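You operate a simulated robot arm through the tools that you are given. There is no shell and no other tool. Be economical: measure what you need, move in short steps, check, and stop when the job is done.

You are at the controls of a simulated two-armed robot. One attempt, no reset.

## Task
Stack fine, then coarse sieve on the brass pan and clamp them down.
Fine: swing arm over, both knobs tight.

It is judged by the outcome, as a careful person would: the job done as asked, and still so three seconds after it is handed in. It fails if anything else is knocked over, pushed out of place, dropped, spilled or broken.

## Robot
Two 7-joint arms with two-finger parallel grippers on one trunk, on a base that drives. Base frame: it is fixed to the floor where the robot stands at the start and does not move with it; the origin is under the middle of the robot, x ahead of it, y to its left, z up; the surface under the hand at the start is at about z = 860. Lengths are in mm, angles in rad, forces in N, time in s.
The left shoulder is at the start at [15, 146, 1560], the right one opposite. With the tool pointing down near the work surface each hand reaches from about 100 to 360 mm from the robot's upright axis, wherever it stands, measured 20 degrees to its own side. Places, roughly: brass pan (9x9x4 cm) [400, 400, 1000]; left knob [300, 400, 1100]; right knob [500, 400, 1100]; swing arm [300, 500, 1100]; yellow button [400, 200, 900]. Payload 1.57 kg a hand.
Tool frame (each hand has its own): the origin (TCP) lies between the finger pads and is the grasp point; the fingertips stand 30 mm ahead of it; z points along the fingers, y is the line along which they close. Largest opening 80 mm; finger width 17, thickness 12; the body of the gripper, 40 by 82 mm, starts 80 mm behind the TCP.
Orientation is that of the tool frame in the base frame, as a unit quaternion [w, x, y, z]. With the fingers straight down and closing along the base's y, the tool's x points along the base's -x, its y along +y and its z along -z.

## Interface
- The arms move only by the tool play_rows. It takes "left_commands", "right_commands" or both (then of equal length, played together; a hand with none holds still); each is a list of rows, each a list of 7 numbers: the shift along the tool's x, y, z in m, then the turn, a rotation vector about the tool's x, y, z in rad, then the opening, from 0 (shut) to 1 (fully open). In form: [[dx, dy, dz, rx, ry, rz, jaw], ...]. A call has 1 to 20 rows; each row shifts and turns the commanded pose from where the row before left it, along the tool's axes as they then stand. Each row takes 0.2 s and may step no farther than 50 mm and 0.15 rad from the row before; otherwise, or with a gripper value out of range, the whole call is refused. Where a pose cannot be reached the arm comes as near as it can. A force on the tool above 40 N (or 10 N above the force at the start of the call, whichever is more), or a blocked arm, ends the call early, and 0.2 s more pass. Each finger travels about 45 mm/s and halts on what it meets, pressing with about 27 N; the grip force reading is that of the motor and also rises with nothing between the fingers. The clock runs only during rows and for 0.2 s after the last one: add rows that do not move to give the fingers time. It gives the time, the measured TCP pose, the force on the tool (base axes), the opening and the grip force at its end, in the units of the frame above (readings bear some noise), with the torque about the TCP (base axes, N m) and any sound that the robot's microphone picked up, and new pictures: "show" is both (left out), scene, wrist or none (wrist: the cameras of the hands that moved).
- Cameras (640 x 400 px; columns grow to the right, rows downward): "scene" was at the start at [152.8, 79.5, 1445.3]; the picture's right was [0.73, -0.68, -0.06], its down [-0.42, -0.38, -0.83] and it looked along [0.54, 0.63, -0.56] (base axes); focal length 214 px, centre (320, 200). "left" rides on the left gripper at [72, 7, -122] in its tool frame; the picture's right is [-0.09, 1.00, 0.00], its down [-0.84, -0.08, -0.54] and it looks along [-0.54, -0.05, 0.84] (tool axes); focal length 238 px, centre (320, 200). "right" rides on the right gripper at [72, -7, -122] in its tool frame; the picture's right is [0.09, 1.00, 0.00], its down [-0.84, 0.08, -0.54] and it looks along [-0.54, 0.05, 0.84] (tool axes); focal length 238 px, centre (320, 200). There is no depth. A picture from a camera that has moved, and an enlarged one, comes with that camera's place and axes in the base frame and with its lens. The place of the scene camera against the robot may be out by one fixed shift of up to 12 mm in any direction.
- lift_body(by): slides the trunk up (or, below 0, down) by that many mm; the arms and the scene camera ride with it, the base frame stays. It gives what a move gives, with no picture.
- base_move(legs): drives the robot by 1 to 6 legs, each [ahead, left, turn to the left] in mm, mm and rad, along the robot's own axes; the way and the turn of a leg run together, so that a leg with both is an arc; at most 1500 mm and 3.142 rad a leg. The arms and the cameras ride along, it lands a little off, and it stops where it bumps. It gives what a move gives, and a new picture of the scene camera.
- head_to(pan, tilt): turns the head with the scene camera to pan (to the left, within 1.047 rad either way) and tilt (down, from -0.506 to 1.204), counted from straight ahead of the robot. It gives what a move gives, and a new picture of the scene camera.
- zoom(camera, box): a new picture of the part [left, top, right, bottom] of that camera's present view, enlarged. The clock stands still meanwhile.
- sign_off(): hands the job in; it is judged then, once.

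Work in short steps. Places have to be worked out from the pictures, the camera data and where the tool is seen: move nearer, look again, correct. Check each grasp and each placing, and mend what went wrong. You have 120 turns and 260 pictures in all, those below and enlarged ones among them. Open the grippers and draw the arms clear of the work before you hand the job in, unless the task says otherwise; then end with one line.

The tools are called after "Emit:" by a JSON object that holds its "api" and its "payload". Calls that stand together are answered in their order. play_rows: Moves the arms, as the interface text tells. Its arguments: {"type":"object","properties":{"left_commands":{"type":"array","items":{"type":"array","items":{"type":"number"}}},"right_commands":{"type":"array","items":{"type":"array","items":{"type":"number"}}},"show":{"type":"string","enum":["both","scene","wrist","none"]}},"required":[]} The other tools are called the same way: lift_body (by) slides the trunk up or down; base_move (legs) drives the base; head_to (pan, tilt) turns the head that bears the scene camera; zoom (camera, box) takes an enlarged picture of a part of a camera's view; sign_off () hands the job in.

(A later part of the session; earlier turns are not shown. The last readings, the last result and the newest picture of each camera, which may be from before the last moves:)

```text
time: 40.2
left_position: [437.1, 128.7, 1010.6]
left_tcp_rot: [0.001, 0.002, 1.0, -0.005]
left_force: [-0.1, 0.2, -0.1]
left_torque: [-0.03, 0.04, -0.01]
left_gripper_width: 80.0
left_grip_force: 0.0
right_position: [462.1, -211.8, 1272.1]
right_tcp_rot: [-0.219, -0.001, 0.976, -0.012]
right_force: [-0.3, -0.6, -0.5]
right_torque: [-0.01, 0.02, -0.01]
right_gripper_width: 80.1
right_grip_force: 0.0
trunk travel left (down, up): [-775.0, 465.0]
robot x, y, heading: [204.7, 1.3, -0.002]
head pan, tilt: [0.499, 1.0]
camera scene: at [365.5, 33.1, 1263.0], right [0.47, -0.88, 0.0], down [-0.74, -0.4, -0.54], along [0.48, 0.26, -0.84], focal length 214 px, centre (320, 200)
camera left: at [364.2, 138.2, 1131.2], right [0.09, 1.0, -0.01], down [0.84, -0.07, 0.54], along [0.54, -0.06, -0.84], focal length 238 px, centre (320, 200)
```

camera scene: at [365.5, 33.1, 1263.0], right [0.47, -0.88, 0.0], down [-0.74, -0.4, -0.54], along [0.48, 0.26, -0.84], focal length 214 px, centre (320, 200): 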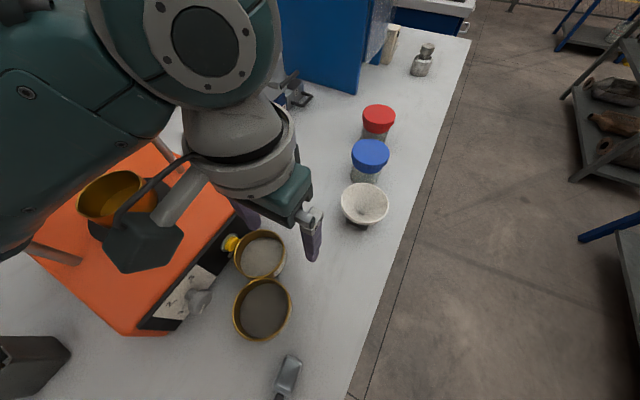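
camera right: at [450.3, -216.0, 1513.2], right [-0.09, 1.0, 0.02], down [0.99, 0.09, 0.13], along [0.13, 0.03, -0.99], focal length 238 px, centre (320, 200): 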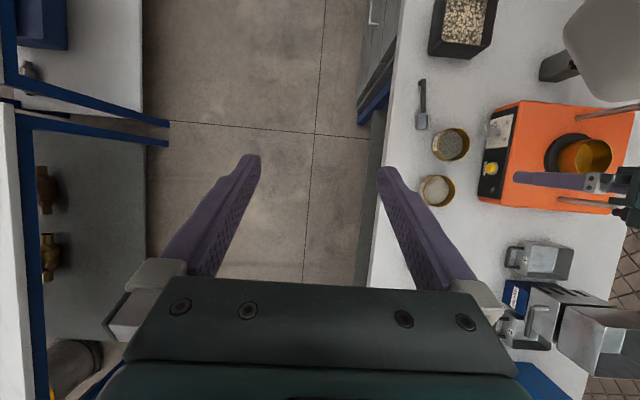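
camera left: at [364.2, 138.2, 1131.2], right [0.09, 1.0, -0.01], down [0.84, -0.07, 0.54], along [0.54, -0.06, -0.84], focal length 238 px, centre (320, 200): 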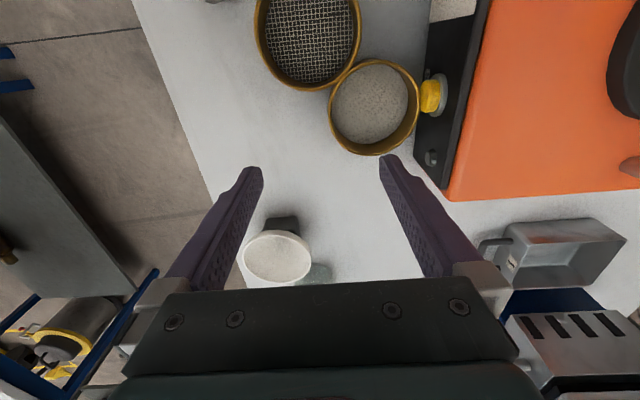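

Fine sieve centre now ≈ [417, 183], coarse unmoved at ≈ [358, 126]. I go to its −y wall [418, 141] and descend to z≈908.

Emit:
{"api": "play_rows", "payload": {"left_commands": [[0.019, 0.013, 0.02, 0, 0, 0, 0.75], [0, 0, 0.04, 0, 0, 0, 0.75], [0, 0, 0.02, 0, 0, 0, 0.75], [0, 0, 0.01, 0, 0, 0, 0.75], [0, 0, 0.01, 0, 0, 0, 0.75], [0, 0, 0, 0, 0, 0, 0.75]], "show": "wrist"}}

```text
time: 41.6
left_position: [417.4, 142.5, 906.6]
left_tcp_rot: [0.001, 0.002, 1.0, -0.005]
left_force: [-3.1, -0.4, 10.0]
left_torque: [0.28, 0.1, 0.09]
left_gripper_width: 59.6
left_grip_force: 0.0
right_position: [462.5, -211.1, 1272.0]
right_tcp_rot: [-0.218, 0.0, 0.976, -0.011]
right_force: [0.0, -0.3, -0.6]
right_torque: [-0.01, 0.01, 0.0]
right_gripper_width: 80.1
right_grip_force: 0.1
trunk travel left (down, up): [-775.0, 465.0]
robot x, y, heading: [202.9, 0.5, -0.003]
head pan, tilt: [0.499, 1.0]
camera left: at [345.4, 151.5, 1030.5], right [0.09, 1.0, -0.01], down [0.84, -0.07, 0.54], along [0.54, -0.06, -0.84], focal length 238 px, centre (320, 200)
```

left: 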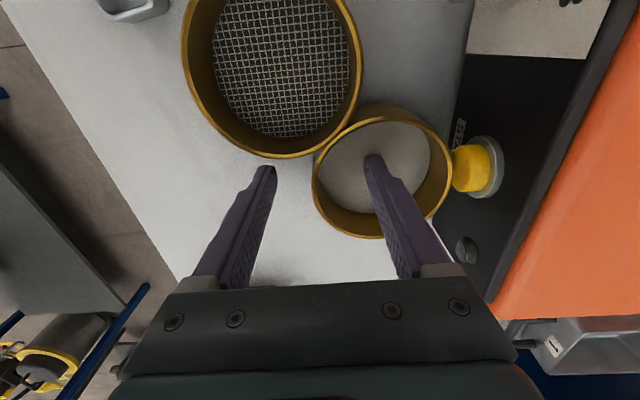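

10 N: the inner finger touches the mesh at tip z≈877. I raise 4 mm and close on the wall.

Emit:
{"api": "play_rows", "payload": {"left_commands": [[0, 0, -0.004, 0, 0, 0, 0.75], [0, 0, 0, 0, 0, 0, 0.5], [0, 0, 0, 0, 0, 0, 0.3], [0, 0, 0, 0, 0, 0, 0.1], [0, 0, 0, 0, 0, 0, 0], [0, 0, 0, 0, 0, 0, 0], [0, 0, 0, 0, 0, 0, 0]], "show": "wrist"}}

```text
time: 43.2
left_position: [418.3, 142.0, 911.8]
left_tcp_rot: [0.001, 0.001, 1.0, -0.005]
left_force: [0.8, -1.8, 2.0]
left_torque: [0.21, -0.05, -0.07]
left_gripper_width: 4.8
left_grip_force: 24.9
right_position: [462.1, -211.9, 1271.8]
right_tcp_rot: [-0.217, -0.001, 0.976, -0.011]
right_force: [-0.2, -0.8, 0.6]
right_torque: [-0.04, -0.03, 0.0]
right_gripper_width: 80.3
right_grip_force: 0.0
trunk travel left (down, up): [-775.0, 465.0]
robot x, y, heading: [200.6, 0.9, -0.008]
head pan, tilt: [0.499, 1.0]
camera left: at [345.5, 151.3, 1033.9], right [0.09, 1.0, -0.01], down [0.84, -0.07, 0.54], along [0.54, -0.06, -0.84], focal length 238 px, centre (320, 200)
```

left: 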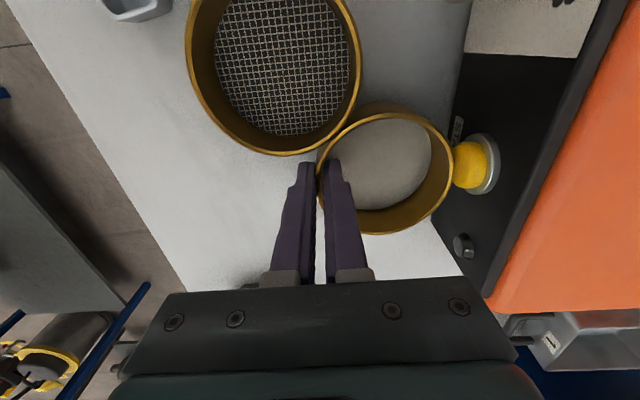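

The wall is held (4.8 mm, 25 N). I lift straight up slowly and check that the sieve hangs level.

Emit:
{"api": "play_rows", "payload": {"left_commands": [[0, 0, -0.01, 0, 0, 0, 0], [0, 0, -0.02, 0, 0, 0, 0], [0, 0, -0.03, 0, 0, 0, 0], [0, 0, -0.04, 0, 0, 0, 0], [0, 0, -0.04, 0, 0, 0, 0], [0, 0, -0.04, 0, 0, 0, 0], [0, 0, 0, 0, 0, 0, 0]], "show": "both"}}

```text
time: 44.8
left_position: [417.5, 144.5, 1090.8]
left_tcp_rot: [0.0, 0.001, 1.0, -0.005]
left_force: [-0.7, 0.1, -1.4]
left_torque: [-0.08, 0.03, -0.03]
left_gripper_width: 4.7
left_grip_force: 24.9
right_position: [463.3, -212.5, 1272.3]
right_tcp_rot: [-0.218, -0.001, 0.976, -0.012]
right_force: [0.5, -0.6, -0.3]
right_torque: [-0.02, -0.02, 0.02]
right_gripper_width: 80.1
right_grip_force: 0.1
trunk travel left (down, up): [-775.0, 465.0]
robot x, y, heading: [198.7, 0.3, -0.002]
head pan, tilt: [0.499, 1.0]
camera scene: at [365.4, 33.1, 1263.0], right [0.47, -0.88, 0.0], down [-0.74, -0.4, -0.54], along [0.48, 0.26, -0.84], focal length 214 px, centre (320, 200)
camera left: at [345.0, 152.8, 1212.5], right [0.09, 1.0, -0.01], down [0.84, -0.07, 0.54], along [0.54, -0.06, -0.84], focal length 238 px, centre (320, 200)
```

scene: 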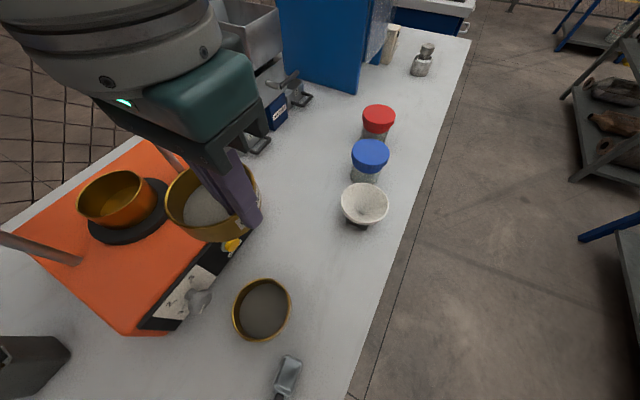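
left: 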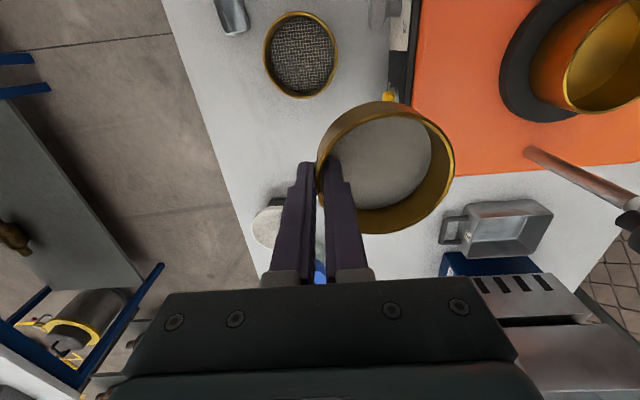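

The sieve hangs level in the grip. I raise the trunk 120 mm for clearance over the knobs and drive to about [250, 150] beside the shaker.

Emit:
{"api": "lift_body", "payload": {"by": 120}}

Emit:
{"api": "base_move", "payload": {"legs": [[50, 0, 0], [0, 150, 0]]}}

```text
time: 46.3
left_position: [418.2, 143.5, 1209.7]
left_tcp_rot: [0.0, 0.001, 1.0, -0.005]
left_force: [-0.1, 0.1, -1.9]
left_torque: [-0.06, -0.02, -0.02]
left_gripper_width: 4.7
left_grip_force: 25.1
right_position: [462.4, -211.3, 1392.6]
right_tcp_rot: [-0.218, 0.0, 0.976, -0.011]
right_force: [-0.1, 0.3, -0.7]
right_torque: [0.01, -0.01, 0.05]
right_gripper_width: 80.0
right_grip_force: 0.1
trunk travel left (down, up): [-895.0, 345.0]
robot x, y, heading: [201.2, -0.2, -0.005]
head pan, tilt: [0.499, 1.0]
```

```text
time: 48.2
left_position: [469.2, 292.9, 1210.1]
left_tcp_rot: [0.001, 0.001, 1.0, -0.006]
left_force: [-0.7, -0.1, -1.5]
left_torque: [-0.04, -0.03, 0.0]
left_gripper_width: 5.0
left_grip_force: 25.9
right_position: [514.5, -62.3, 1391.9]
right_tcp_rot: [-0.218, -0.002, 0.976, -0.012]
right_force: [-0.6, -0.3, 0.2]
right_torque: [0.0, -0.02, -0.02]
right_gripper_width: 80.2
right_grip_force: 0.0
trunk travel left (down, up): [-895.0, 345.0]
robot x, y, heading: [250.9, 147.6, -0.002]
head pan, tilt: [0.499, 1.0]
camera scene: at [416.0, 181.4, 1383.0], right [0.47, -0.88, 0.0], down [-0.74, -0.4, -0.54], along [0.48, 0.26, -0.84], focal length 214 px, centre (320, 200)
```

scene: 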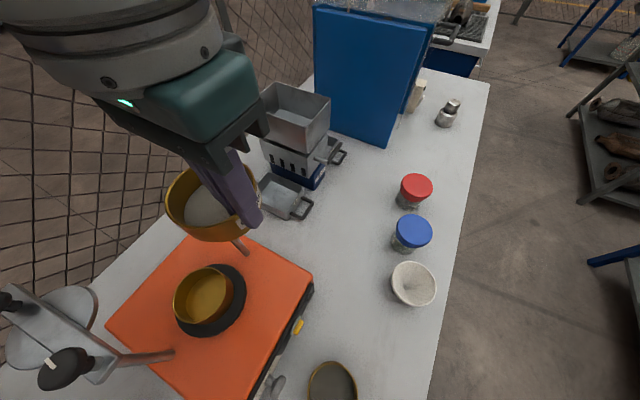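

I bring the sieve toward the pan, still high, to measure the pan's centre from the wrist.

Emit:
{"api": "play_rows", "payload": {"left_commands": [[0.03, 0, 0, 0, 0, 0, 0], [0.03, 0, 0, 0, 0, 0, 0], [0.009, 0.007, 0, 0, 0, 0, 0], [0, 0, 0, 0, 0, 0, 0]], "show": "both"}}

Emit:
{"api": "head_to", "payload": {"pan": 1.047, "tilt": 0.8}}

```text
time: 49.2
left_position: [419.6, 290.6, 1194.7]
left_tcp_rot: [0.0, 0.001, 1.0, -0.004]
left_force: [-0.5, -0.2, -1.7]
left_torque: [0.0, 0.02, 0.0]
left_gripper_width: 4.9
left_grip_force: 25.0
left hand out of reach, approached as far as the arm can: row 2, 3
right_position: [513.0, -62.4, 1391.3]
right_tcp_rot: [-0.219, -0.001, 0.976, -0.011]
right_force: [-0.2, 0.1, -0.1]
right_torque: [0.01, -0.04, 0.0]
right_gripper_width: 79.8
right_grip_force: 0.1
trunk travel left (down, up): [-895.0, 345.0]
robot x, y, heading: [254.7, 150.0, -0.001]
head pan, tilt: [0.499, 1.0]
camera scene: at [416.0, 181.5, 1383.0], right [0.47, -0.88, 0.0], down [-0.74, -0.4, -0.54], along [0.48, 0.26, -0.84], focal length 214 px, centre (320, 200)
camera left: at [347.2, 300.3, 1317.6], right [0.09, 1.0, -0.01], down [0.84, -0.07, 0.54], along [0.54, -0.06, -0.84], focal length 238 px, centre (320, 200)
```

scene: 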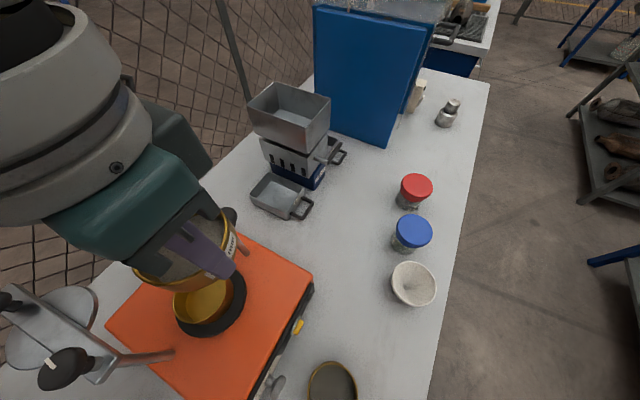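
left: 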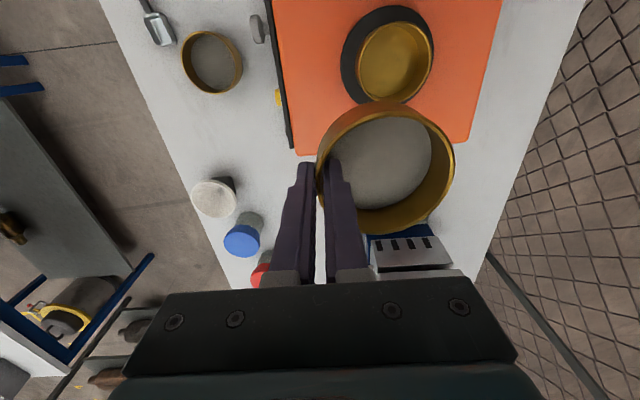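

```text
time: 50.2
left_position: [420.5, 293.1, 1195.2]
left_tcp_rot: [0.0, 0.001, 1.0, -0.006]
left_force: [0.2, 0.6, -1.1]
left_torque: [-0.06, 0.04, 0.0]
left_gripper_width: 4.9
left_grip_force: 25.2
right_position: [513.6, -62.9, 1391.8]
right_tcp_rot: [-0.219, 0.0, 0.976, -0.011]
right_force: [0.1, 0.3, -0.3]
right_torque: [0.01, 0.01, 0.0]
right_gripper_width: 80.2
right_grip_force: 0.0
trunk travel left (down, up): [-895.0, 345.0]
robot x, y, heading: [250.4, 147.4, -0.002]
head pan, tilt: [1.047, 0.799]
camera scene: at [395.4, 218.0, 1398.1], right [0.86, -0.5, 0.0], down [-0.36, -0.62, -0.7], along [0.35, 0.6, -0.72], focal length 214 px, centre (320, 200)
```

scene: 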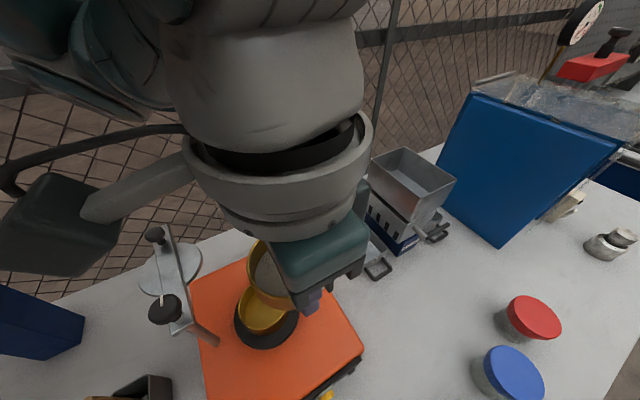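

The arm can't fold that close; I drive back so the pan lies better ahead of the left shoulder (axis ≈ [155, 190]).

Emit:
{"api": "base_move", "payload": {"legs": [[-95, 42, 0]]}}

Emit:
{"api": "play_rows", "payload": {"left_commands": [[-0.02, 0, 0, 0, 0, 0, 0], [-0.02, 0, 0, 0, 0, 0, 0], [0, 0, 0, 0, 0, 0, 0]], "show": "both"}}

```text
time: 51.5
left_position: [329.6, 330.3, 1194.3]
left_tcp_rot: [0.0, 0.004, 1.0, -0.006]
left_force: [-0.3, -0.5, -0.4]
left_torque: [-0.04, 0.02, 0.0]
left_gripper_width: 5.0
left_grip_force: 25.1
right_position: [421.6, -25.3, 1391.2]
right_tcp_rot: [-0.216, 0.002, 0.976, -0.011]
right_force: [0.2, 0.7, -0.6]
right_torque: [-0.02, 0.02, -0.01]
right_gripper_width: 79.9
right_grip_force: 0.2
trunk travel left (down, up): [-895.0, 345.0]
robot x, y, heading: [161.6, 190.4, -0.012]
head pan, tilt: [1.047, 0.799]
stopped in leg 1: the robot was blocked; the commanded pose is now the measured one
camera scene: at [305.5, 257.5, 1397.6], right [0.86, -0.51, 0.0], down [-0.36, -0.62, -0.7], along [0.36, 0.6, -0.72], focal length 214 px, centre (320, 200)
```

scene: 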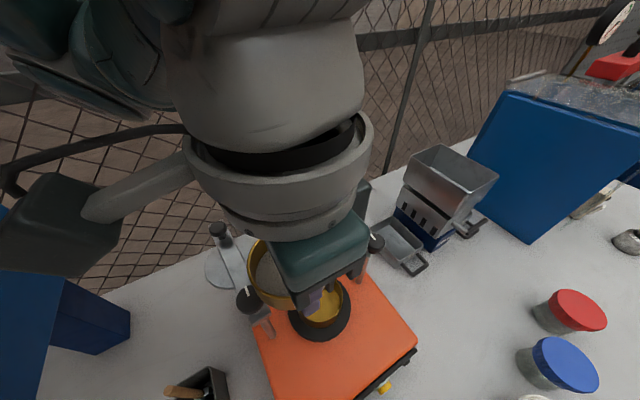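

```text
time: 52.3
left_position: [372.3, 330.8, 1196.5]
left_tcp_rot: [0.002, 0.004, 1.0, -0.005]
left_force: [0.2, 0.1, -0.5]
left_torque: [-0.07, 0.02, 0.03]
left_gripper_width: 4.8
left_grip_force: 25.1
right_position: [421.4, -25.3, 1392.3]
right_tcp_rot: [-0.217, 0.002, 0.976, -0.012]
right_force: [-0.4, 0.2, -0.1]
right_torque: [0.01, 0.0, 0.02]
right_gripper_width: 79.8
right_grip_force: 0.1
trunk travel left (down, up): [-895.0, 345.0]
robot x, y, heading: [163.0, 193.2, -0.007]
head pan, tilt: [1.047, 0.799]
camera scene: at [305.8, 257.4, 1398.3], right [0.86, -0.51, 0.0], down [-0.36, -0.62, -0.7], along [0.36, 0.6, -0.72], focal length 214 px, centre (320, 200)
camera left: at [298.9, 339.6, 1317.7], right [0.1, 0.99, -0.01], down [0.83, -0.08, 0.55], along [0.54, -0.06, -0.84], focal length 238 px, centre (320, 200)
```

scene: 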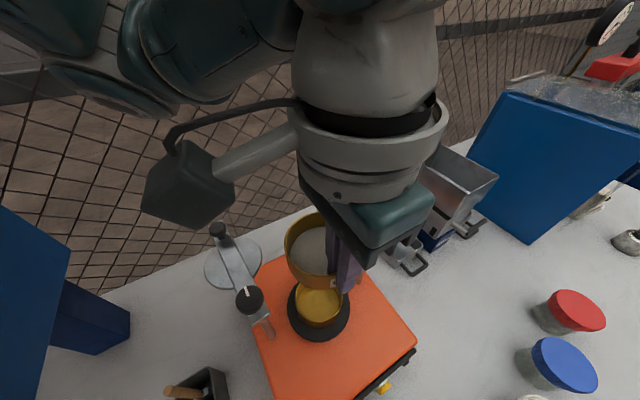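
left: 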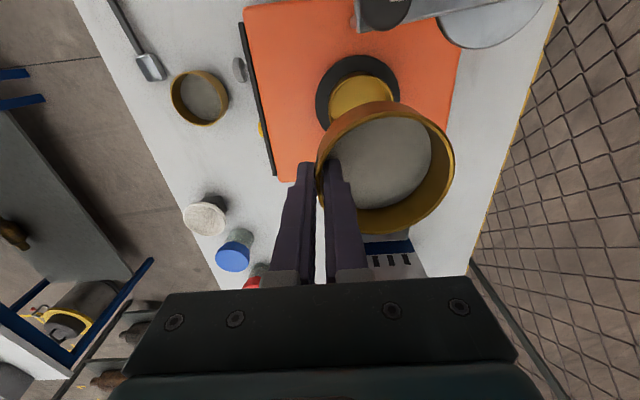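

The sieve is over the shaker now. I lower to about z=1105 above the pan with small corrections, to compare sieve and pan directly.

Emit:
{"api": "play_rows", "payload": {"left_commands": [[0.003, 0.008, 0.03, 0, 0, 0, 0], [0, 0, 0.03, 0, 0, 0, 0], [0, 0, 0.03, 0, 0, 0, 0], [0, 0, 0, 0, 0, 0, 0]], "show": "both"}}

Emit:
{"api": "zoom", "payload": {"camera": "scene", "box": [220, 200, 420, 380]}}

```text
time: 53.3
left_position: [369.4, 337.3, 1103.3]
left_tcp_rot: [0.002, 0.004, 1.0, -0.005]
left_force: [-0.3, -0.6, -0.8]
left_torque: [-0.05, 0.01, -0.03]
left_gripper_width: 5.0
left_grip_force: 25.3
right_position: [421.8, -24.6, 1391.1]
right_tcp_rot: [-0.218, 0.003, 0.976, -0.011]
right_force: [1.3, 0.4, 0.5]
right_torque: [0.0, 0.01, -0.01]
right_gripper_width: 79.7
right_grip_force: 0.1
trunk travel left (down, up): [-895.0, 345.0]
robot x, y, heading: [161.7, 190.6, -0.007]
head pan, tilt: [1.047, 0.799]
camera scene: at [305.8, 257.5, 1398.4], right [0.86, -0.51, 0.0], down [-0.36, -0.62, -0.7], along [0.36, 0.6, -0.72], focal length 214 px, centre (320, 200)
camera left: at [296.1, 346.1, 1226.3], right [0.1, 0.99, -0.01], down [0.83, -0.08, 0.55], along [0.54, -0.06, -0.84], focal length 238 px, centre (320, 200)
```

scene: 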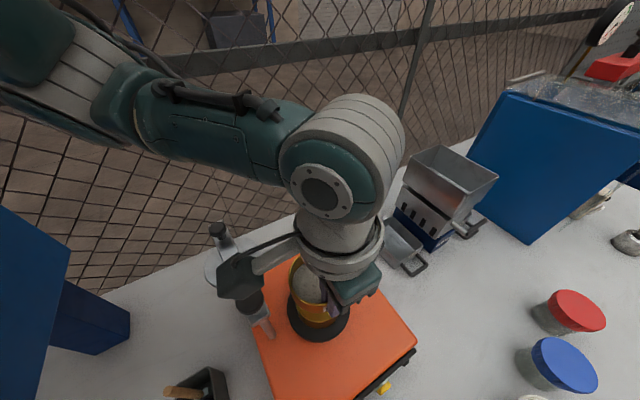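
left: 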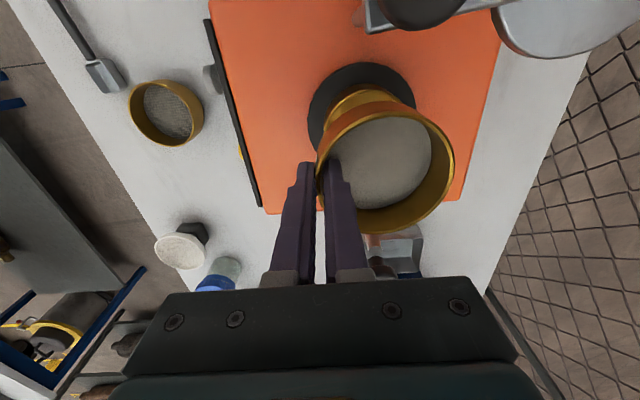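

```text
2.22 times, centred on (320, 290) of scene
camera zoom: at [305.8, 257.5, 1398.4], right [0.86, -0.51, 0.0], down [-0.36, -0.62, -0.7], along [0.36, 0.6, -0.72], focal length 477 px, centre (320, 0)
```

zoom: 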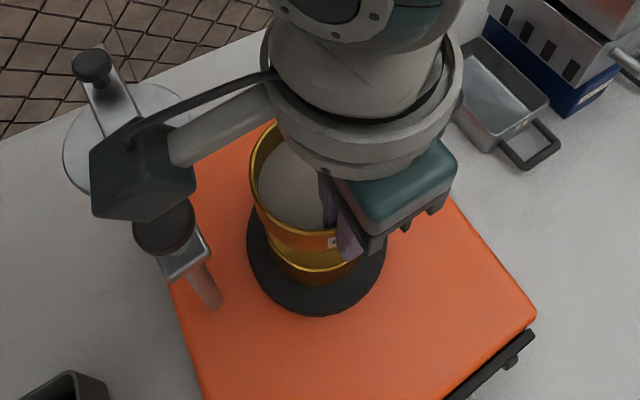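

I zoom the wrist view to measure sieve versus pan precisely.

Emit:
{"api": "zoom", "payload": {"camera": "left", "box": [280, 50, 480, 250]}}

```text
2.00 times, centred on (380, 150) of left
camera zoom: at [296.1, 346.1, 1226.3], right [0.1, 0.99, -0.01], down [0.83, -0.08, 0.55], along [0.54, -0.06, -0.84], focal length 477 px, centre (200, 300)
```

zoom: 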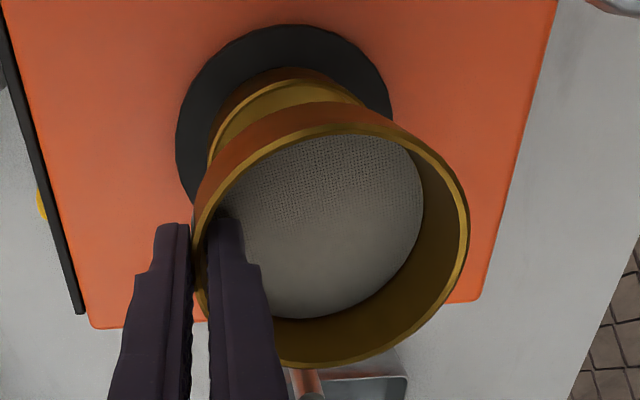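

Sieve centre ≈ [370, 378], pan ≈ [368.5, 382] in the same view; I correct by (−2, +4) and lower to z≈1068, just above rim contact.

Emit:
{"api": "play_rows", "payload": {"left_commands": [[0.002, 0.004, 0.01, 0, 0, 0, 0], [0, 0, 0.02, 0, 0, 0, 0], [0, 0, 0.006, 0, 0, 0, 0], [0, 0, 0, 0, 0, 0, 0]], "show": "none"}}

Emit:
{"api": "zoom", "payload": {"camera": "left", "box": [280, 50, 480, 250]}}

Emit:
{"api": "zoom", "payload": {"camera": "scene", "box": [260, 240, 380, 350]}}

```text
time: 54.3
left_position: [366.8, 340.8, 1069.2]
left_tcp_rot: [0.003, 0.003, 1.0, -0.006]
left_force: [-0.8, 0.6, -1.9]
left_torque: [-0.06, 0.0, -0.01]
left_gripper_width: 4.7
left_grip_force: 25.7
right_position: [422.3, -24.1, 1392.6]
right_tcp_rot: [-0.217, 0.002, 0.976, -0.011]
right_force: [-0.1, 0.0, 0.2]
right_torque: [0.0, -0.01, -0.01]
right_gripper_width: 80.0
right_grip_force: 0.1
trunk travel left (down, up): [-895.0, 345.0]
robot x, y, heading: [160.6, 190.8, -0.012]
head pan, tilt: [1.047, 0.799]
```

```text
2.00 times, centred on (380, 150) of left
camera zoom: at [294.2, 349.5, 1190.9], right [0.1, 0.99, -0.01], down [0.83, -0.08, 0.55], along [0.54, -0.06, -0.84], focal length 477 px, centre (200, 300)
```

zoom: 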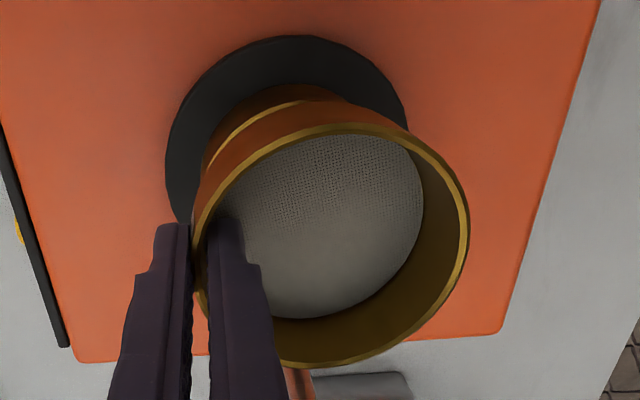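

```text
3.64 times, centred on (320, 295) of scene
camera zoom: at [305.9, 257.5, 1398.4], right [0.86, -0.51, 0.0], down [-0.36, -0.62, -0.7], along [0.36, 0.6, -0.72], focal length 780 px, centre (320, -146)
```

zoom: 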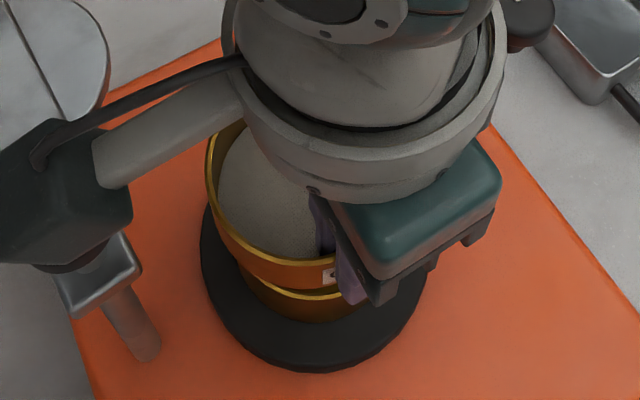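

Alignment is within 2–3 mm. I shift (+1.5, +1.5) and lower gently until contact.

Emit:
{"api": "play_rows", "payload": {"left_commands": [[-0.0015, 0.0015, 0.004, 0, 0, 0, 0], [0, 0, 0.003, 0, 0, 0, 0], [0, 0, 0.003, 0, 0, 0, 0], [0, 0, 0, 0, 0, 0, 0]], "show": "none"}}

Emit:
{"api": "zoom", "payload": {"camera": "scene", "box": [260, 240, 380, 350]}}

```text
time: 55.3
left_position: [368.5, 343.0, 1060.0]
left_tcp_rot: [0.002, 0.003, 1.0, -0.006]
left_force: [0.2, 0.0, -0.5]
left_torque: [-0.06, 0.01, 0.01]
left_gripper_width: 4.6
left_grip_force: 25.0
right_position: [421.4, -24.5, 1391.8]
right_tcp_rot: [-0.217, 0.002, 0.976, -0.012]
right_force: [-0.6, -0.3, -0.5]
right_torque: [-0.01, 0.01, 0.01]
right_gripper_width: 80.0
right_grip_force: 0.1
trunk travel left (down, up): [-895.0, 345.0]
robot x, y, heading: [163.3, 188.1, -0.008]
head pan, tilt: [1.047, 0.799]
```

```text
3.64 times, centred on (320, 295) of scene
camera zoom: at [305.9, 257.5, 1398.4], right [0.86, -0.51, 0.0], down [-0.36, -0.62, -0.7], along [0.36, 0.6, -0.72], focal length 780 px, centre (320, -146)
```

zoom: 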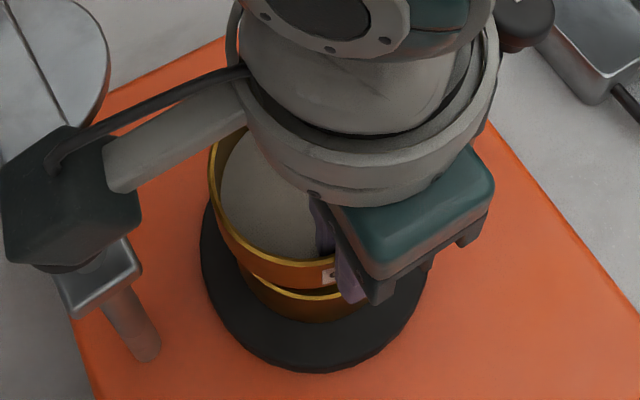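

No contact yet; the gap shrinks. I keep lowering in 3 mm steps.

Emit:
{"api": "play_rows", "payload": {"left_commands": [[0, 0, 0.003, 0, 0, 0, 0], [0, 0, 0.003, 0, 0, 0, 0], [0, 0, 0.003, 0, 0, 0, 0], [0, 0, 0.003, 0, 0, 0, 0], [0, 0, 0, 0, 0, 0, 0]], "show": "wrist"}}

Emit:
{"api": "zoom", "payload": {"camera": "scene", "box": [260, 240, 380, 350]}}

```text
time: 56.5
left_position: [369.7, 343.0, 1049.9]
left_tcp_rot: [0.003, 0.003, 1.0, -0.006]
left_force: [-0.1, -2.1, 18.8]
left_torque: [0.31, 0.2, 0.15]
left_gripper_width: 4.8
left_grip_force: 25.4
right_position: [422.0, -24.6, 1391.9]
right_tcp_rot: [-0.217, 0.003, 0.976, -0.011]
right_force: [-0.2, -0.2, 0.3]
right_torque: [-0.01, 0.02, 0.01]
right_gripper_width: 80.0
right_grip_force: 0.1
trunk travel left (down, up): [-895.0, 345.0]
robot x, y, heading: [161.4, 190.1, -0.011]
head pan, tilt: [1.047, 0.799]
camera left: at [296.8, 351.6, 1171.2], right [0.1, 0.99, -0.01], down [0.83, -0.08, 0.55], along [0.54, -0.06, -0.84], focal length 238 px, centre (320, 200)
```

left: 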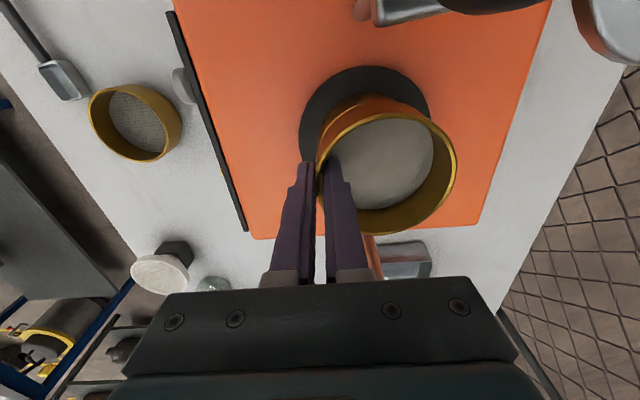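

```text
3.64 times, centred on (320, 295) of scene
camera zoom: at [306.0, 257.7, 1398.8], right [0.86, -0.51, 0.0], down [-0.36, -0.62, -0.7], along [0.36, 0.6, -0.72], focal length 780 px, centre (320, -146)
```

zoom: 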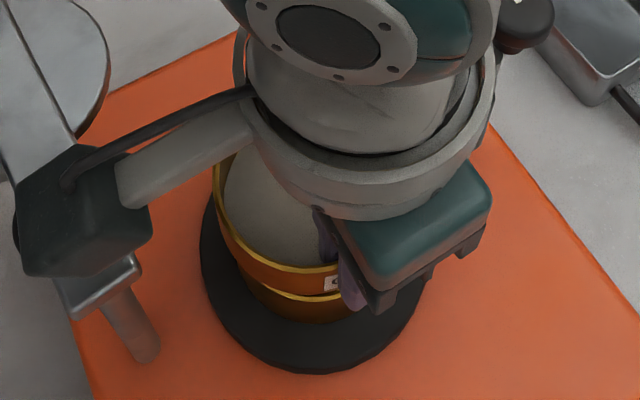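

Contact (19 N) at z≈1050, with the torque suggesting a one-sided touch. I ease up 2 mm, shift about (−2, −1.5) mm, and press lightly again to see whether it drops in.

Emit:
{"api": "play_rows", "payload": {"left_commands": [[0, 0, -0.002, 0, 0, 0, 0], [0.002, -0.0015, 0, 0, 0, 0, 0], [0, 0, 0.002, 0, 0, 0, 0], [0, 0, 0.001, 0, 0, 0, 0], [0, 0, 0, 0, 0, 0, 0]], "show": "none"}}

Emit:
{"api": "zoom", "payload": {"camera": "left", "box": [290, 60, 470, 172]}}

```text
time: 57.7
left_position: [368.0, 341.5, 1047.3]
left_tcp_rot: [0.003, 0.004, 1.0, -0.005]
left_force: [-1.3, 0.2, 23.0]
left_torque: [0.5, 0.4, 0.09]
left_gripper_width: 4.8
left_grip_force: 25.8
right_position: [421.6, -24.5, 1392.3]
right_tcp_rot: [-0.218, 0.002, 0.976, -0.012]
right_force: [-0.1, 0.2, -0.1]
right_torque: [0.01, 0.0, 0.02]
right_gripper_width: 79.8
right_grip_force: 0.1
trunk travel left (down, up): [-895.0, 345.0]
robot x, y, heading: [162.3, 191.5, -0.011]
head pan, tilt: [1.047, 0.799]
```

```text
3.56 times, centred on (380, 116) of left
camera zoom: at [294.6, 350.9, 1169.6], right [0.1, 0.99, -0.01], down [0.83, -0.08, 0.55], along [0.54, -0.06, -0.84], focal length 848 px, centre (107, 499)
```

zoom: 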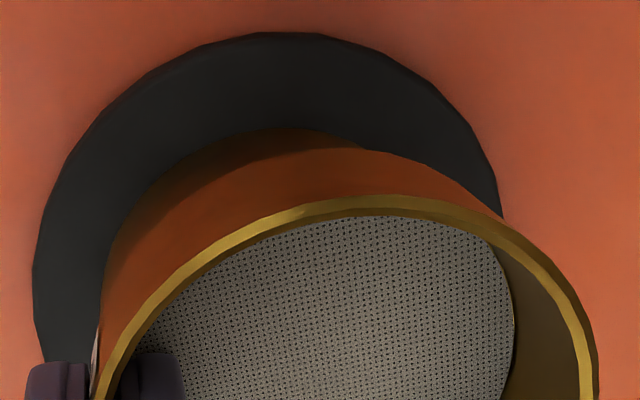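

Emit:
{"api": "zoom", "payload": {"camera": "scene", "box": [290, 260, 360, 330]}}

```text
5.71 times, centred on (325, 295) of scene
camera zoom: at [306.0, 257.8, 1398.7], right [0.86, -0.51, 0.0], down [-0.36, -0.62, -0.7], along [0.36, 0.6, -0.72], focal length 1226 px, centre (291, -343)
```

zoom: 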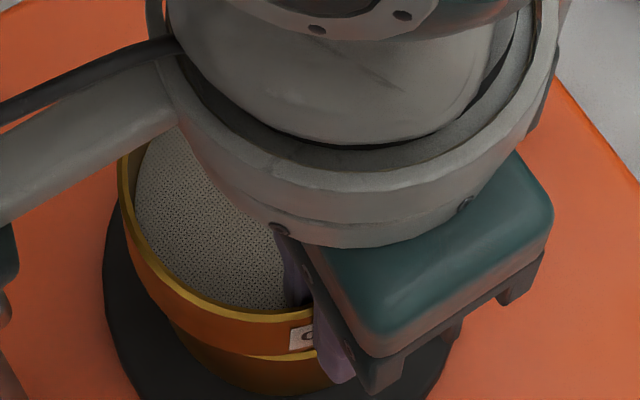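

The pan's rim shows at the −y/+x side but not at −x, so the sieve sits a bit too far −x/+y. I ease up, shift (+2, −1), and lower again.

Emit:
{"api": "play_rows", "payload": {"left_commands": [[0, 0, -0.004, 0, 0, 0, 0], [-0.002, -0.0012, 0, 0, 0, 0, 0], [0, 0, 0.003, 0, 0, 0, 0], [0, 0, 0.002, 0, 0, 0, 0], [0, 0, 0, 0, 0, 0, 0]], "show": "none"}}

Emit:
{"api": "zoom", "payload": {"camera": "scene", "box": [290, 260, 360, 330]}}

Emit:
{"api": "zoom", "payload": {"camera": "left", "box": [290, 60, 470, 172]}}

```text
time: 58.9
left_position: [370.2, 338.7, 1047.3]
left_tcp_rot: [0.004, 0.005, 1.0, -0.006]
left_force: [-3.0, 1.5, 20.9]
left_torque: [0.12, -0.25, 0.06]
left_gripper_width: 4.4
left_grip_force: 25.7
right_position: [421.6, -23.5, 1391.9]
right_tcp_rot: [-0.217, 0.001, 0.976, -0.012]
right_force: [0.1, -0.3, 0.6]
right_torque: [0.04, 0.01, 0.0]
right_gripper_width: 79.8
right_grip_force: 0.0
trunk travel left (down, up): [-895.0, 345.0]
robot x, y, heading: [159.2, 188.5, -0.009]
head pan, tilt: [1.047, 0.799]
stopped in row 5 (left hand): the force on the tool passed its limit at 41 N (the readings are from after the stop); the commanded pose is now the measured one
```

```text
5.71 times, centred on (325, 295) of scene
camera zoom: at [305.7, 257.9, 1398.4], right [0.86, -0.51, 0.0], down [-0.36, -0.62, -0.7], along [0.36, 0.6, -0.72], focal length 1226 px, centre (291, -343)
```

zoom: 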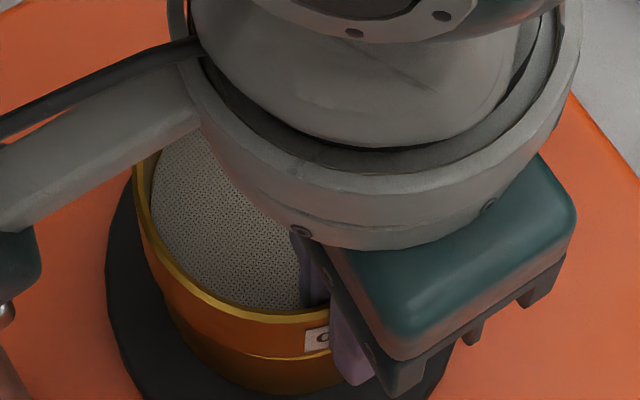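

```text
3.56 times, centred on (380, 116) of left
camera zoom: at [297.0, 348.8, 1169.7], right [0.1, 0.99, -0.01], down [0.83, -0.08, 0.55], along [0.54, -0.06, -0.84], focal length 848 px, centre (107, 499)
```

zoom: 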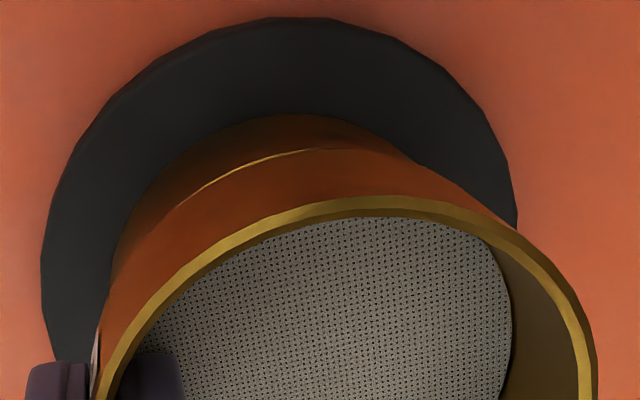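

Now a thin even rim line shows all along the front — it looks centred. I open slightly and look whether the sieve sits level.

Emit:
{"api": "play_rows", "payload": {"left_commands": [[0, 0, -0.002, 0, 0, 0, 0], [0, 0, 0, 0, 0, 0, 0.1], [0, 0, 0, 0, 0, 0, 0.2], [0, 0, 0, 0, 0, 0, 0.2], [0, 0, -0.02, 0, 0, 0, 0.2], [0, 0, -0.03, 0, 0, 0, 0.2], [0, 0, -0.04, 0, 0, 0, 0.2], [0, 0, -0.04, 0, 0, 0, 0.2], [0, -0.02, -0.04, 0, 0, 0, 0.2], [0, 0, 0, 0, 0, 0, 0.2]], "show": "both"}}

```text
time: 61.1
left_position: [368.2, 319.8, 1220.3]
left_tcp_rot: [0.002, 0.004, 1.0, -0.006]
left_force: [0.1, 0.6, 0.2]
left_torque: [0.03, 0.0, 0.02]
left_gripper_width: 16.1
left_grip_force: 0.1
right_position: [422.7, -23.9, 1391.7]
right_tcp_rot: [-0.217, 0.003, 0.976, -0.011]
right_force: [-0.9, 0.7, 0.6]
right_torque: [0.02, -0.02, -0.02]
right_gripper_width: 79.8
right_grip_force: 0.1
trunk travel left (down, up): [-895.0, 345.0]
robot x, y, heading: [165.3, 191.0, -0.011]
head pan, tilt: [1.047, 0.799]
camera scene: at [305.8, 258.0, 1398.6], right [0.86, -0.51, 0.0], down [-0.36, -0.62, -0.7], along [0.36, 0.6, -0.72], focal length 214 px, centre (320, 200)
camera left: at [295.3, 329.5, 1341.5], right [0.1, 0.99, -0.01], down [0.83, -0.08, 0.55], along [0.54, -0.06, -0.84], focal length 238 px, centre (320, 200)
```

scene: 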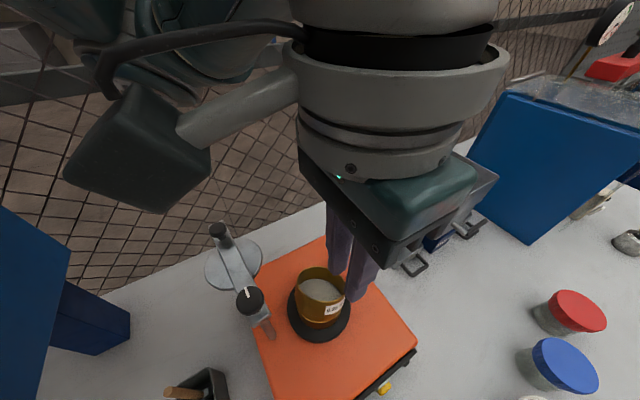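
left: 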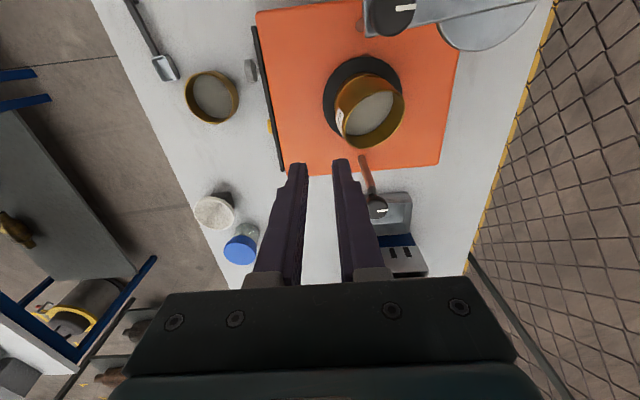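

Emit:
{"api": "zoom", "payload": {"camera": "scene", "box": [280, 255, 360, 345]}}

Emit:
{"api": "zoom", "payload": {"camera": "left", "box": [310, 40, 420, 160]}}

Emit:
{"api": "zoom", "payload": {"camera": "left", "box": [330, 130, 440, 240]}}

```text
4.44 times, centred on (320, 300) of scene
camera zoom: at [305.8, 258.0, 1398.6], right [0.86, -0.51, 0.0], down [-0.36, -0.62, -0.7], along [0.36, 0.6, -0.72], focal length 953 px, centre (320, -244)
```

zoom: 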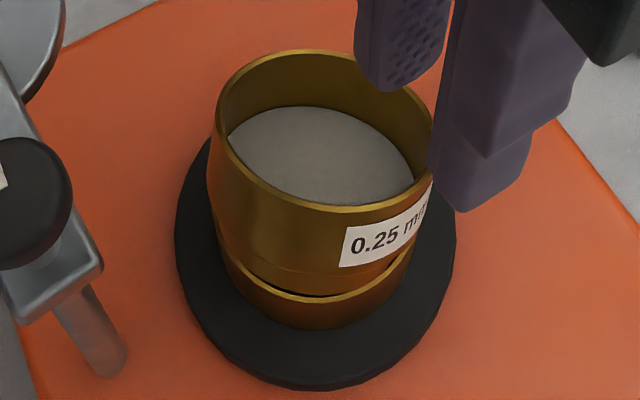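

```text
3.33 times, centred on (365, 100) of left
camera zoom: at [295.3, 329.5, 1341.5], right [0.1, 0.99, -0.01], down [0.83, -0.08, 0.55], along [0.54, -0.06, -0.84], focal length 794 px, centre (170, 533)
```

zoom: 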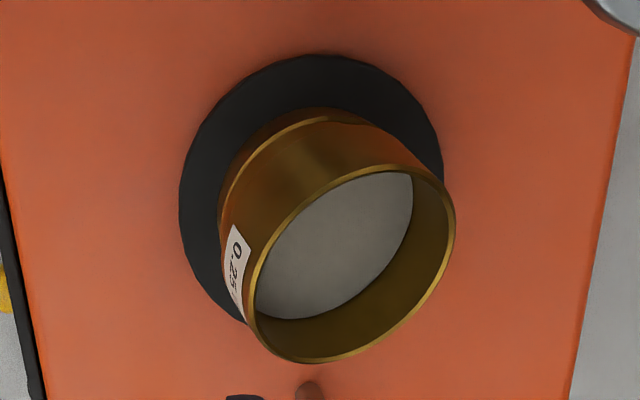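

```text
3.64 times, centred on (385, 185) of left
camera zoom: at [295.3, 329.5, 1341.5], right [0.1, 0.99, -0.01], down [0.83, -0.08, 0.55], along [0.54, -0.06, -0.84], focal length 867 px, centre (84, 254)
```

zoom: 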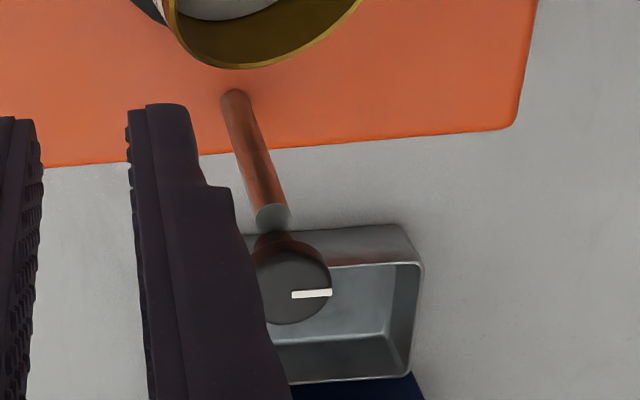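

The released sieve looks slightly tilted (rim leaning to +x, a dark crack at the front). I turn the left wrist so its camera looks at the stack from the −y side to judge the tilt.

Emit:
{"api": "play_rows", "payload": {"left_commands": [[0, -0.02, 0, 0, 0, -0.15, 0.2], [0, 0, 0, 0, 0, -0.15, 0.2], [0, 0, 0, 0, 0, -0.15, 0.2], [0, 0, 0, 0, 0, -0.15, 0.2], [0, 0, 0, 0, 0, -0.15, 0.2], [0, 0, 0, 0, 0, -0.15, 0.2], [0, 0, 0, 0, 0, -0.15, 0.2], [0, 0, 0, 0, 0, -0.15, 0.2], [0, 0, 0, 0, 0, -0.15, 0.2], [0, 0, 0, 0, 0, -0.15, 0.2], [0, 0, 0, 0, 0, -0.07, 0.2], [0, 0, 0, 0, 0, 0, 0.2]], "show": "wrist"}}

```text
time: 63.7
left_position: [367.5, 300.8, 1219.5]
left_tcp_rot: [-0.002, -0.704, 0.71, -0.005]
left_force: [0.7, -0.4, -0.2]
left_torque: [0.01, 0.0, 0.03]
left_gripper_width: 16.2
left_grip_force: 0.0
right_position: [422.7, -23.2, 1391.6]
right_tcp_rot: [-0.218, 0.002, 0.976, -0.012]
right_force: [0.3, -0.4, -0.3]
right_torque: [-0.02, 0.0, 0.0]
right_gripper_width: 80.0
right_grip_force: 0.0
trunk travel left (down, up): [-895.0, 345.0]
robot x, y, heading: [158.4, 186.4, -0.011]
head pan, tilt: [1.047, 0.799]
camera left: at [359.7, 231.5, 1342.9], right [-0.99, 0.1, -0.01], down [0.08, 0.84, 0.53], along [0.06, 0.53, -0.85], focal length 238 px, centre (320, 200)
```

left: 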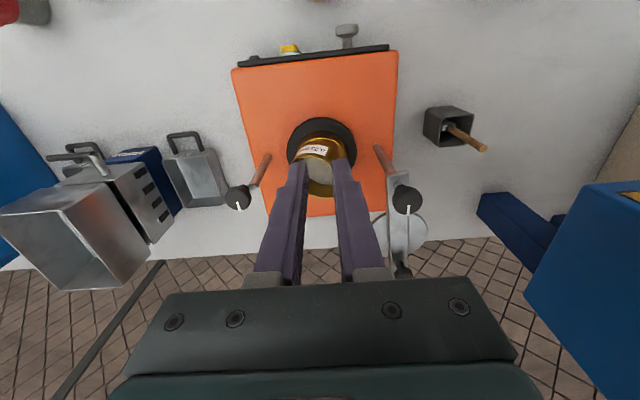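

That view works; I now back off in y, lower, and tilt the hand so the camera looks nearly sideways at the stack.

Emit:
{"api": "play_rows", "payload": {"left_commands": [[0.03, 0, 0.03, 0, 0, 0, 0.2], [0.03, 0, 0.03, 0, 0, 0, 0.2], [0, 0, 0.03, 0, -0.15, 0, 0.2], [0, 0, 0, 0, -0.15, 0, 0.2], [0, 0, 0, 0, -0.15, 0, 0.2], [0, 0, 0, 0, -0.15, 0, 0.2], [0, 0, 0, 0, -0.15, 0, 0.2], [0, 0, 0, 0, 0, 0, 0.2]], "show": "none"}}

Emit:
{"api": "zoom", "payload": {"camera": "left", "box": [200, 40, 440, 190]}}

```text
time: 65.5
left_position: [382.3, 246.9, 1114.0]
left_tcp_rot: [-0.263, 0.659, -0.655, -0.26]
left_force: [0.3, 0.0, 0.9]
left_torque: [0.01, 0.01, 0.02]
left_gripper_width: 16.1
left_grip_force: 0.1
left hand out of reach, approached as far as the arm can: row 5, 6
right_position: [422.4, -24.0, 1391.3]
right_tcp_rot: [-0.217, 0.002, 0.976, -0.012]
right_force: [1.8, 0.3, -0.4]
right_torque: [-0.01, -0.01, 0.0]
right_gripper_width: 79.9
right_grip_force: 0.1
trunk travel left (down, up): [-895.0, 345.0]
robot x, y, heading: [160.6, 188.8, -0.006]
head pan, tilt: [1.047, 0.799]
```

```text
2.67 times, centred on (320, 115) of left
camera zoom: at [375.1, 111.4, 1153.7], right [-1.0, 0.06, 0.06], down [0.07, 0.24, 0.97], along [0.05, 0.97, -0.24], focal length 636 px, centre (320, 427)
```

zoom: 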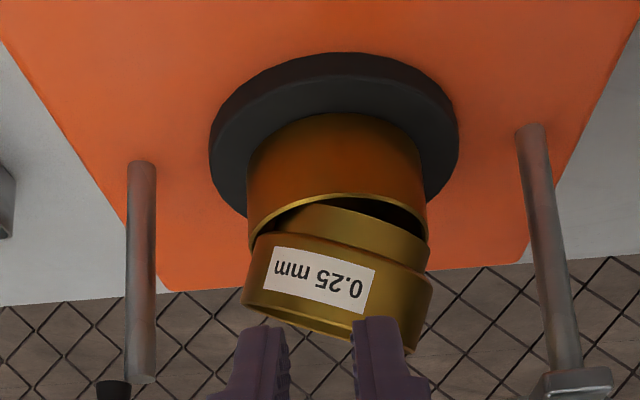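

Very clear: the sieve's narrower spigot went into the pan on the +x side but sits on the rim at −x, so it is ~4 mm too far −x (pan centre x ≈ 374). I'll re-seat it by expanding the fingers inside the sieve, centred on the pan, which levels and centres it. First I bring the tool upright again.

Emit:
{"api": "play_rows", "payload": {"left_commands": [[-0.027, 0, -0.029, 0, 0, 0, 0.2], [-0.027, 0, -0.029, 0, 0, 0, 0.2], [0, 0, 0, 0, 0.15, 0, 0.2], [0, 0, 0, 0, 0.15, 0, 0.2], [0, 0, 0, 0, 0.15, 0, 0.2], [0, 0, 0, 0, 0.15, 0, 0.2], [0, 0, 0, 0, 0.15, 0, 0.2], [0, 0, 0, 0, 0.01, 0, 0.2], [0, 0, 0, 0, 0, 0, 0.2]], "show": "none"}}

```text
time: 67.5
left_position: [418.0, 217.4, 1166.6]
left_tcp_rot: [-0.006, -0.703, 0.711, -0.01]
left_force: [0.2, 0.2, 0.6]
left_torque: [0.01, -0.02, -0.02]
left_gripper_width: 16.2
left_grip_force: 0.1
left hand out of reach, approached as far as the arm can: row 1, 2, 3
right_position: [421.4, -22.8, 1390.9]
right_tcp_rot: [-0.217, 0.002, 0.976, -0.012]
right_force: [-1.0, 0.0, -0.7]
right_torque: [0.01, 0.01, 0.03]
right_gripper_width: 79.9
right_grip_force: 0.1
trunk travel left (down, up): [-895.0, 345.0]
robot x, y, heading: [160.4, 190.6, -0.007]
head pan, tilt: [1.047, 0.799]
```

Upright again; I move over the sieve's centre [374, 382] at safe height.

Emit:
{"api": "play_rows", "payload": {"left_commands": [[0, 0.01, -0.023, -0.005, -0.022, 0, 0.2], [-0.035, 0.01, 0, 0, 0, 0, 0.2], [-0.04, 0.01, 0, 0, 0, 0, 0.2], [-0.045, 0.01, 0, 0, 0, 0, 0.2], [-0.045, 0.004, 0, 0, 0, 0, 0.2], [0, 0, 0, 0, 0, 0, 0.2]], "show": "wrist"}}

```text
time: 68.9
left_position: [375.5, 382.9, 1190.0]
left_tcp_rot: [0.001, -0.703, 0.711, 0.0]
left_force: [1.0, 0.5, 0.0]
left_torque: [0.0, 0.02, -0.02]
left_gripper_width: 16.3
left_grip_force: 0.0
right_position: [421.6, -23.0, 1392.2]
right_tcp_rot: [-0.217, 0.003, 0.976, -0.012]
right_force: [-0.2, 0.1, -0.2]
right_torque: [0.02, 0.01, 0.01]
right_gripper_width: 79.9
right_grip_force: 0.0
trunk travel left (down, up): [-895.0, 345.0]
robot x, y, heading: [161.8, 191.6, -0.01]
head pan, tilt: [1.047, 0.799]
camera left: at [367.2, 310.7, 1311.5], right [-0.99, 0.1, 0.0], down [0.09, 0.84, 0.54], along [0.06, 0.54, -0.84], focal length 238 px, centre (320, 200)
```

left: 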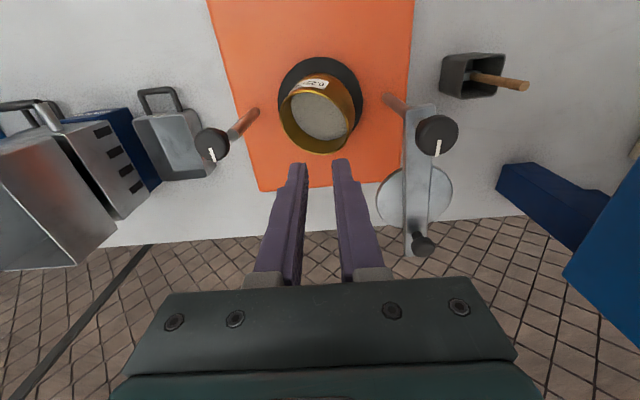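

Well centred. I lower the fingers into the sieve to z≈1075 and look.

Emit:
{"api": "play_rows", "payload": {"left_commands": [[0, 0, 0.04, 0, 0, 0, 0.2], [0, 0, 0.04, 0, 0, 0, 0.2], [0.001, 0.0015, 0.03, 0, 0, 0, 0.2], [0, 0, 0.007, 0, 0, 0, 0.2], [0, 0, 0, 0, 0, 0, 0.2]], "show": "wrist"}}

```text
time: 70.1
left_position: [375.7, 383.2, 1072.0]
left_tcp_rot: [0.001, -0.704, 0.711, 0.001]
left_force: [0.0, -0.1, 0.9]
left_torque: [0.02, -0.05, 0.02]
left_gripper_width: 15.9
left_grip_force: 0.0
right_position: [422.2, -22.7, 1392.4]
right_tcp_rot: [-0.218, 0.002, 0.976, -0.012]
right_force: [0.4, -0.1, 0.3]
right_torque: [0.01, 0.03, -0.01]
right_gripper_width: 80.1
right_grip_force: 0.1
trunk travel left (down, up): [-895.0, 345.0]
robot x, y, heading: [159.7, 188.9, -0.01]
head pan, tilt: [1.047, 0.799]
camera left: at [366.1, 311.0, 1194.8], right [-0.99, 0.1, 0.0], down [0.09, 0.84, 0.54], along [0.06, 0.54, -0.84], focal length 238 px, centre (320, 200)
```

left: 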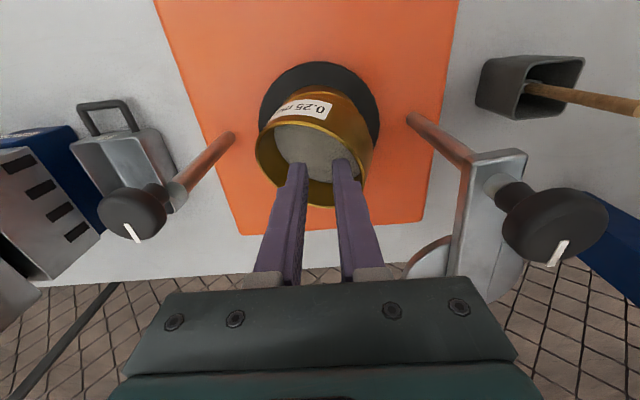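

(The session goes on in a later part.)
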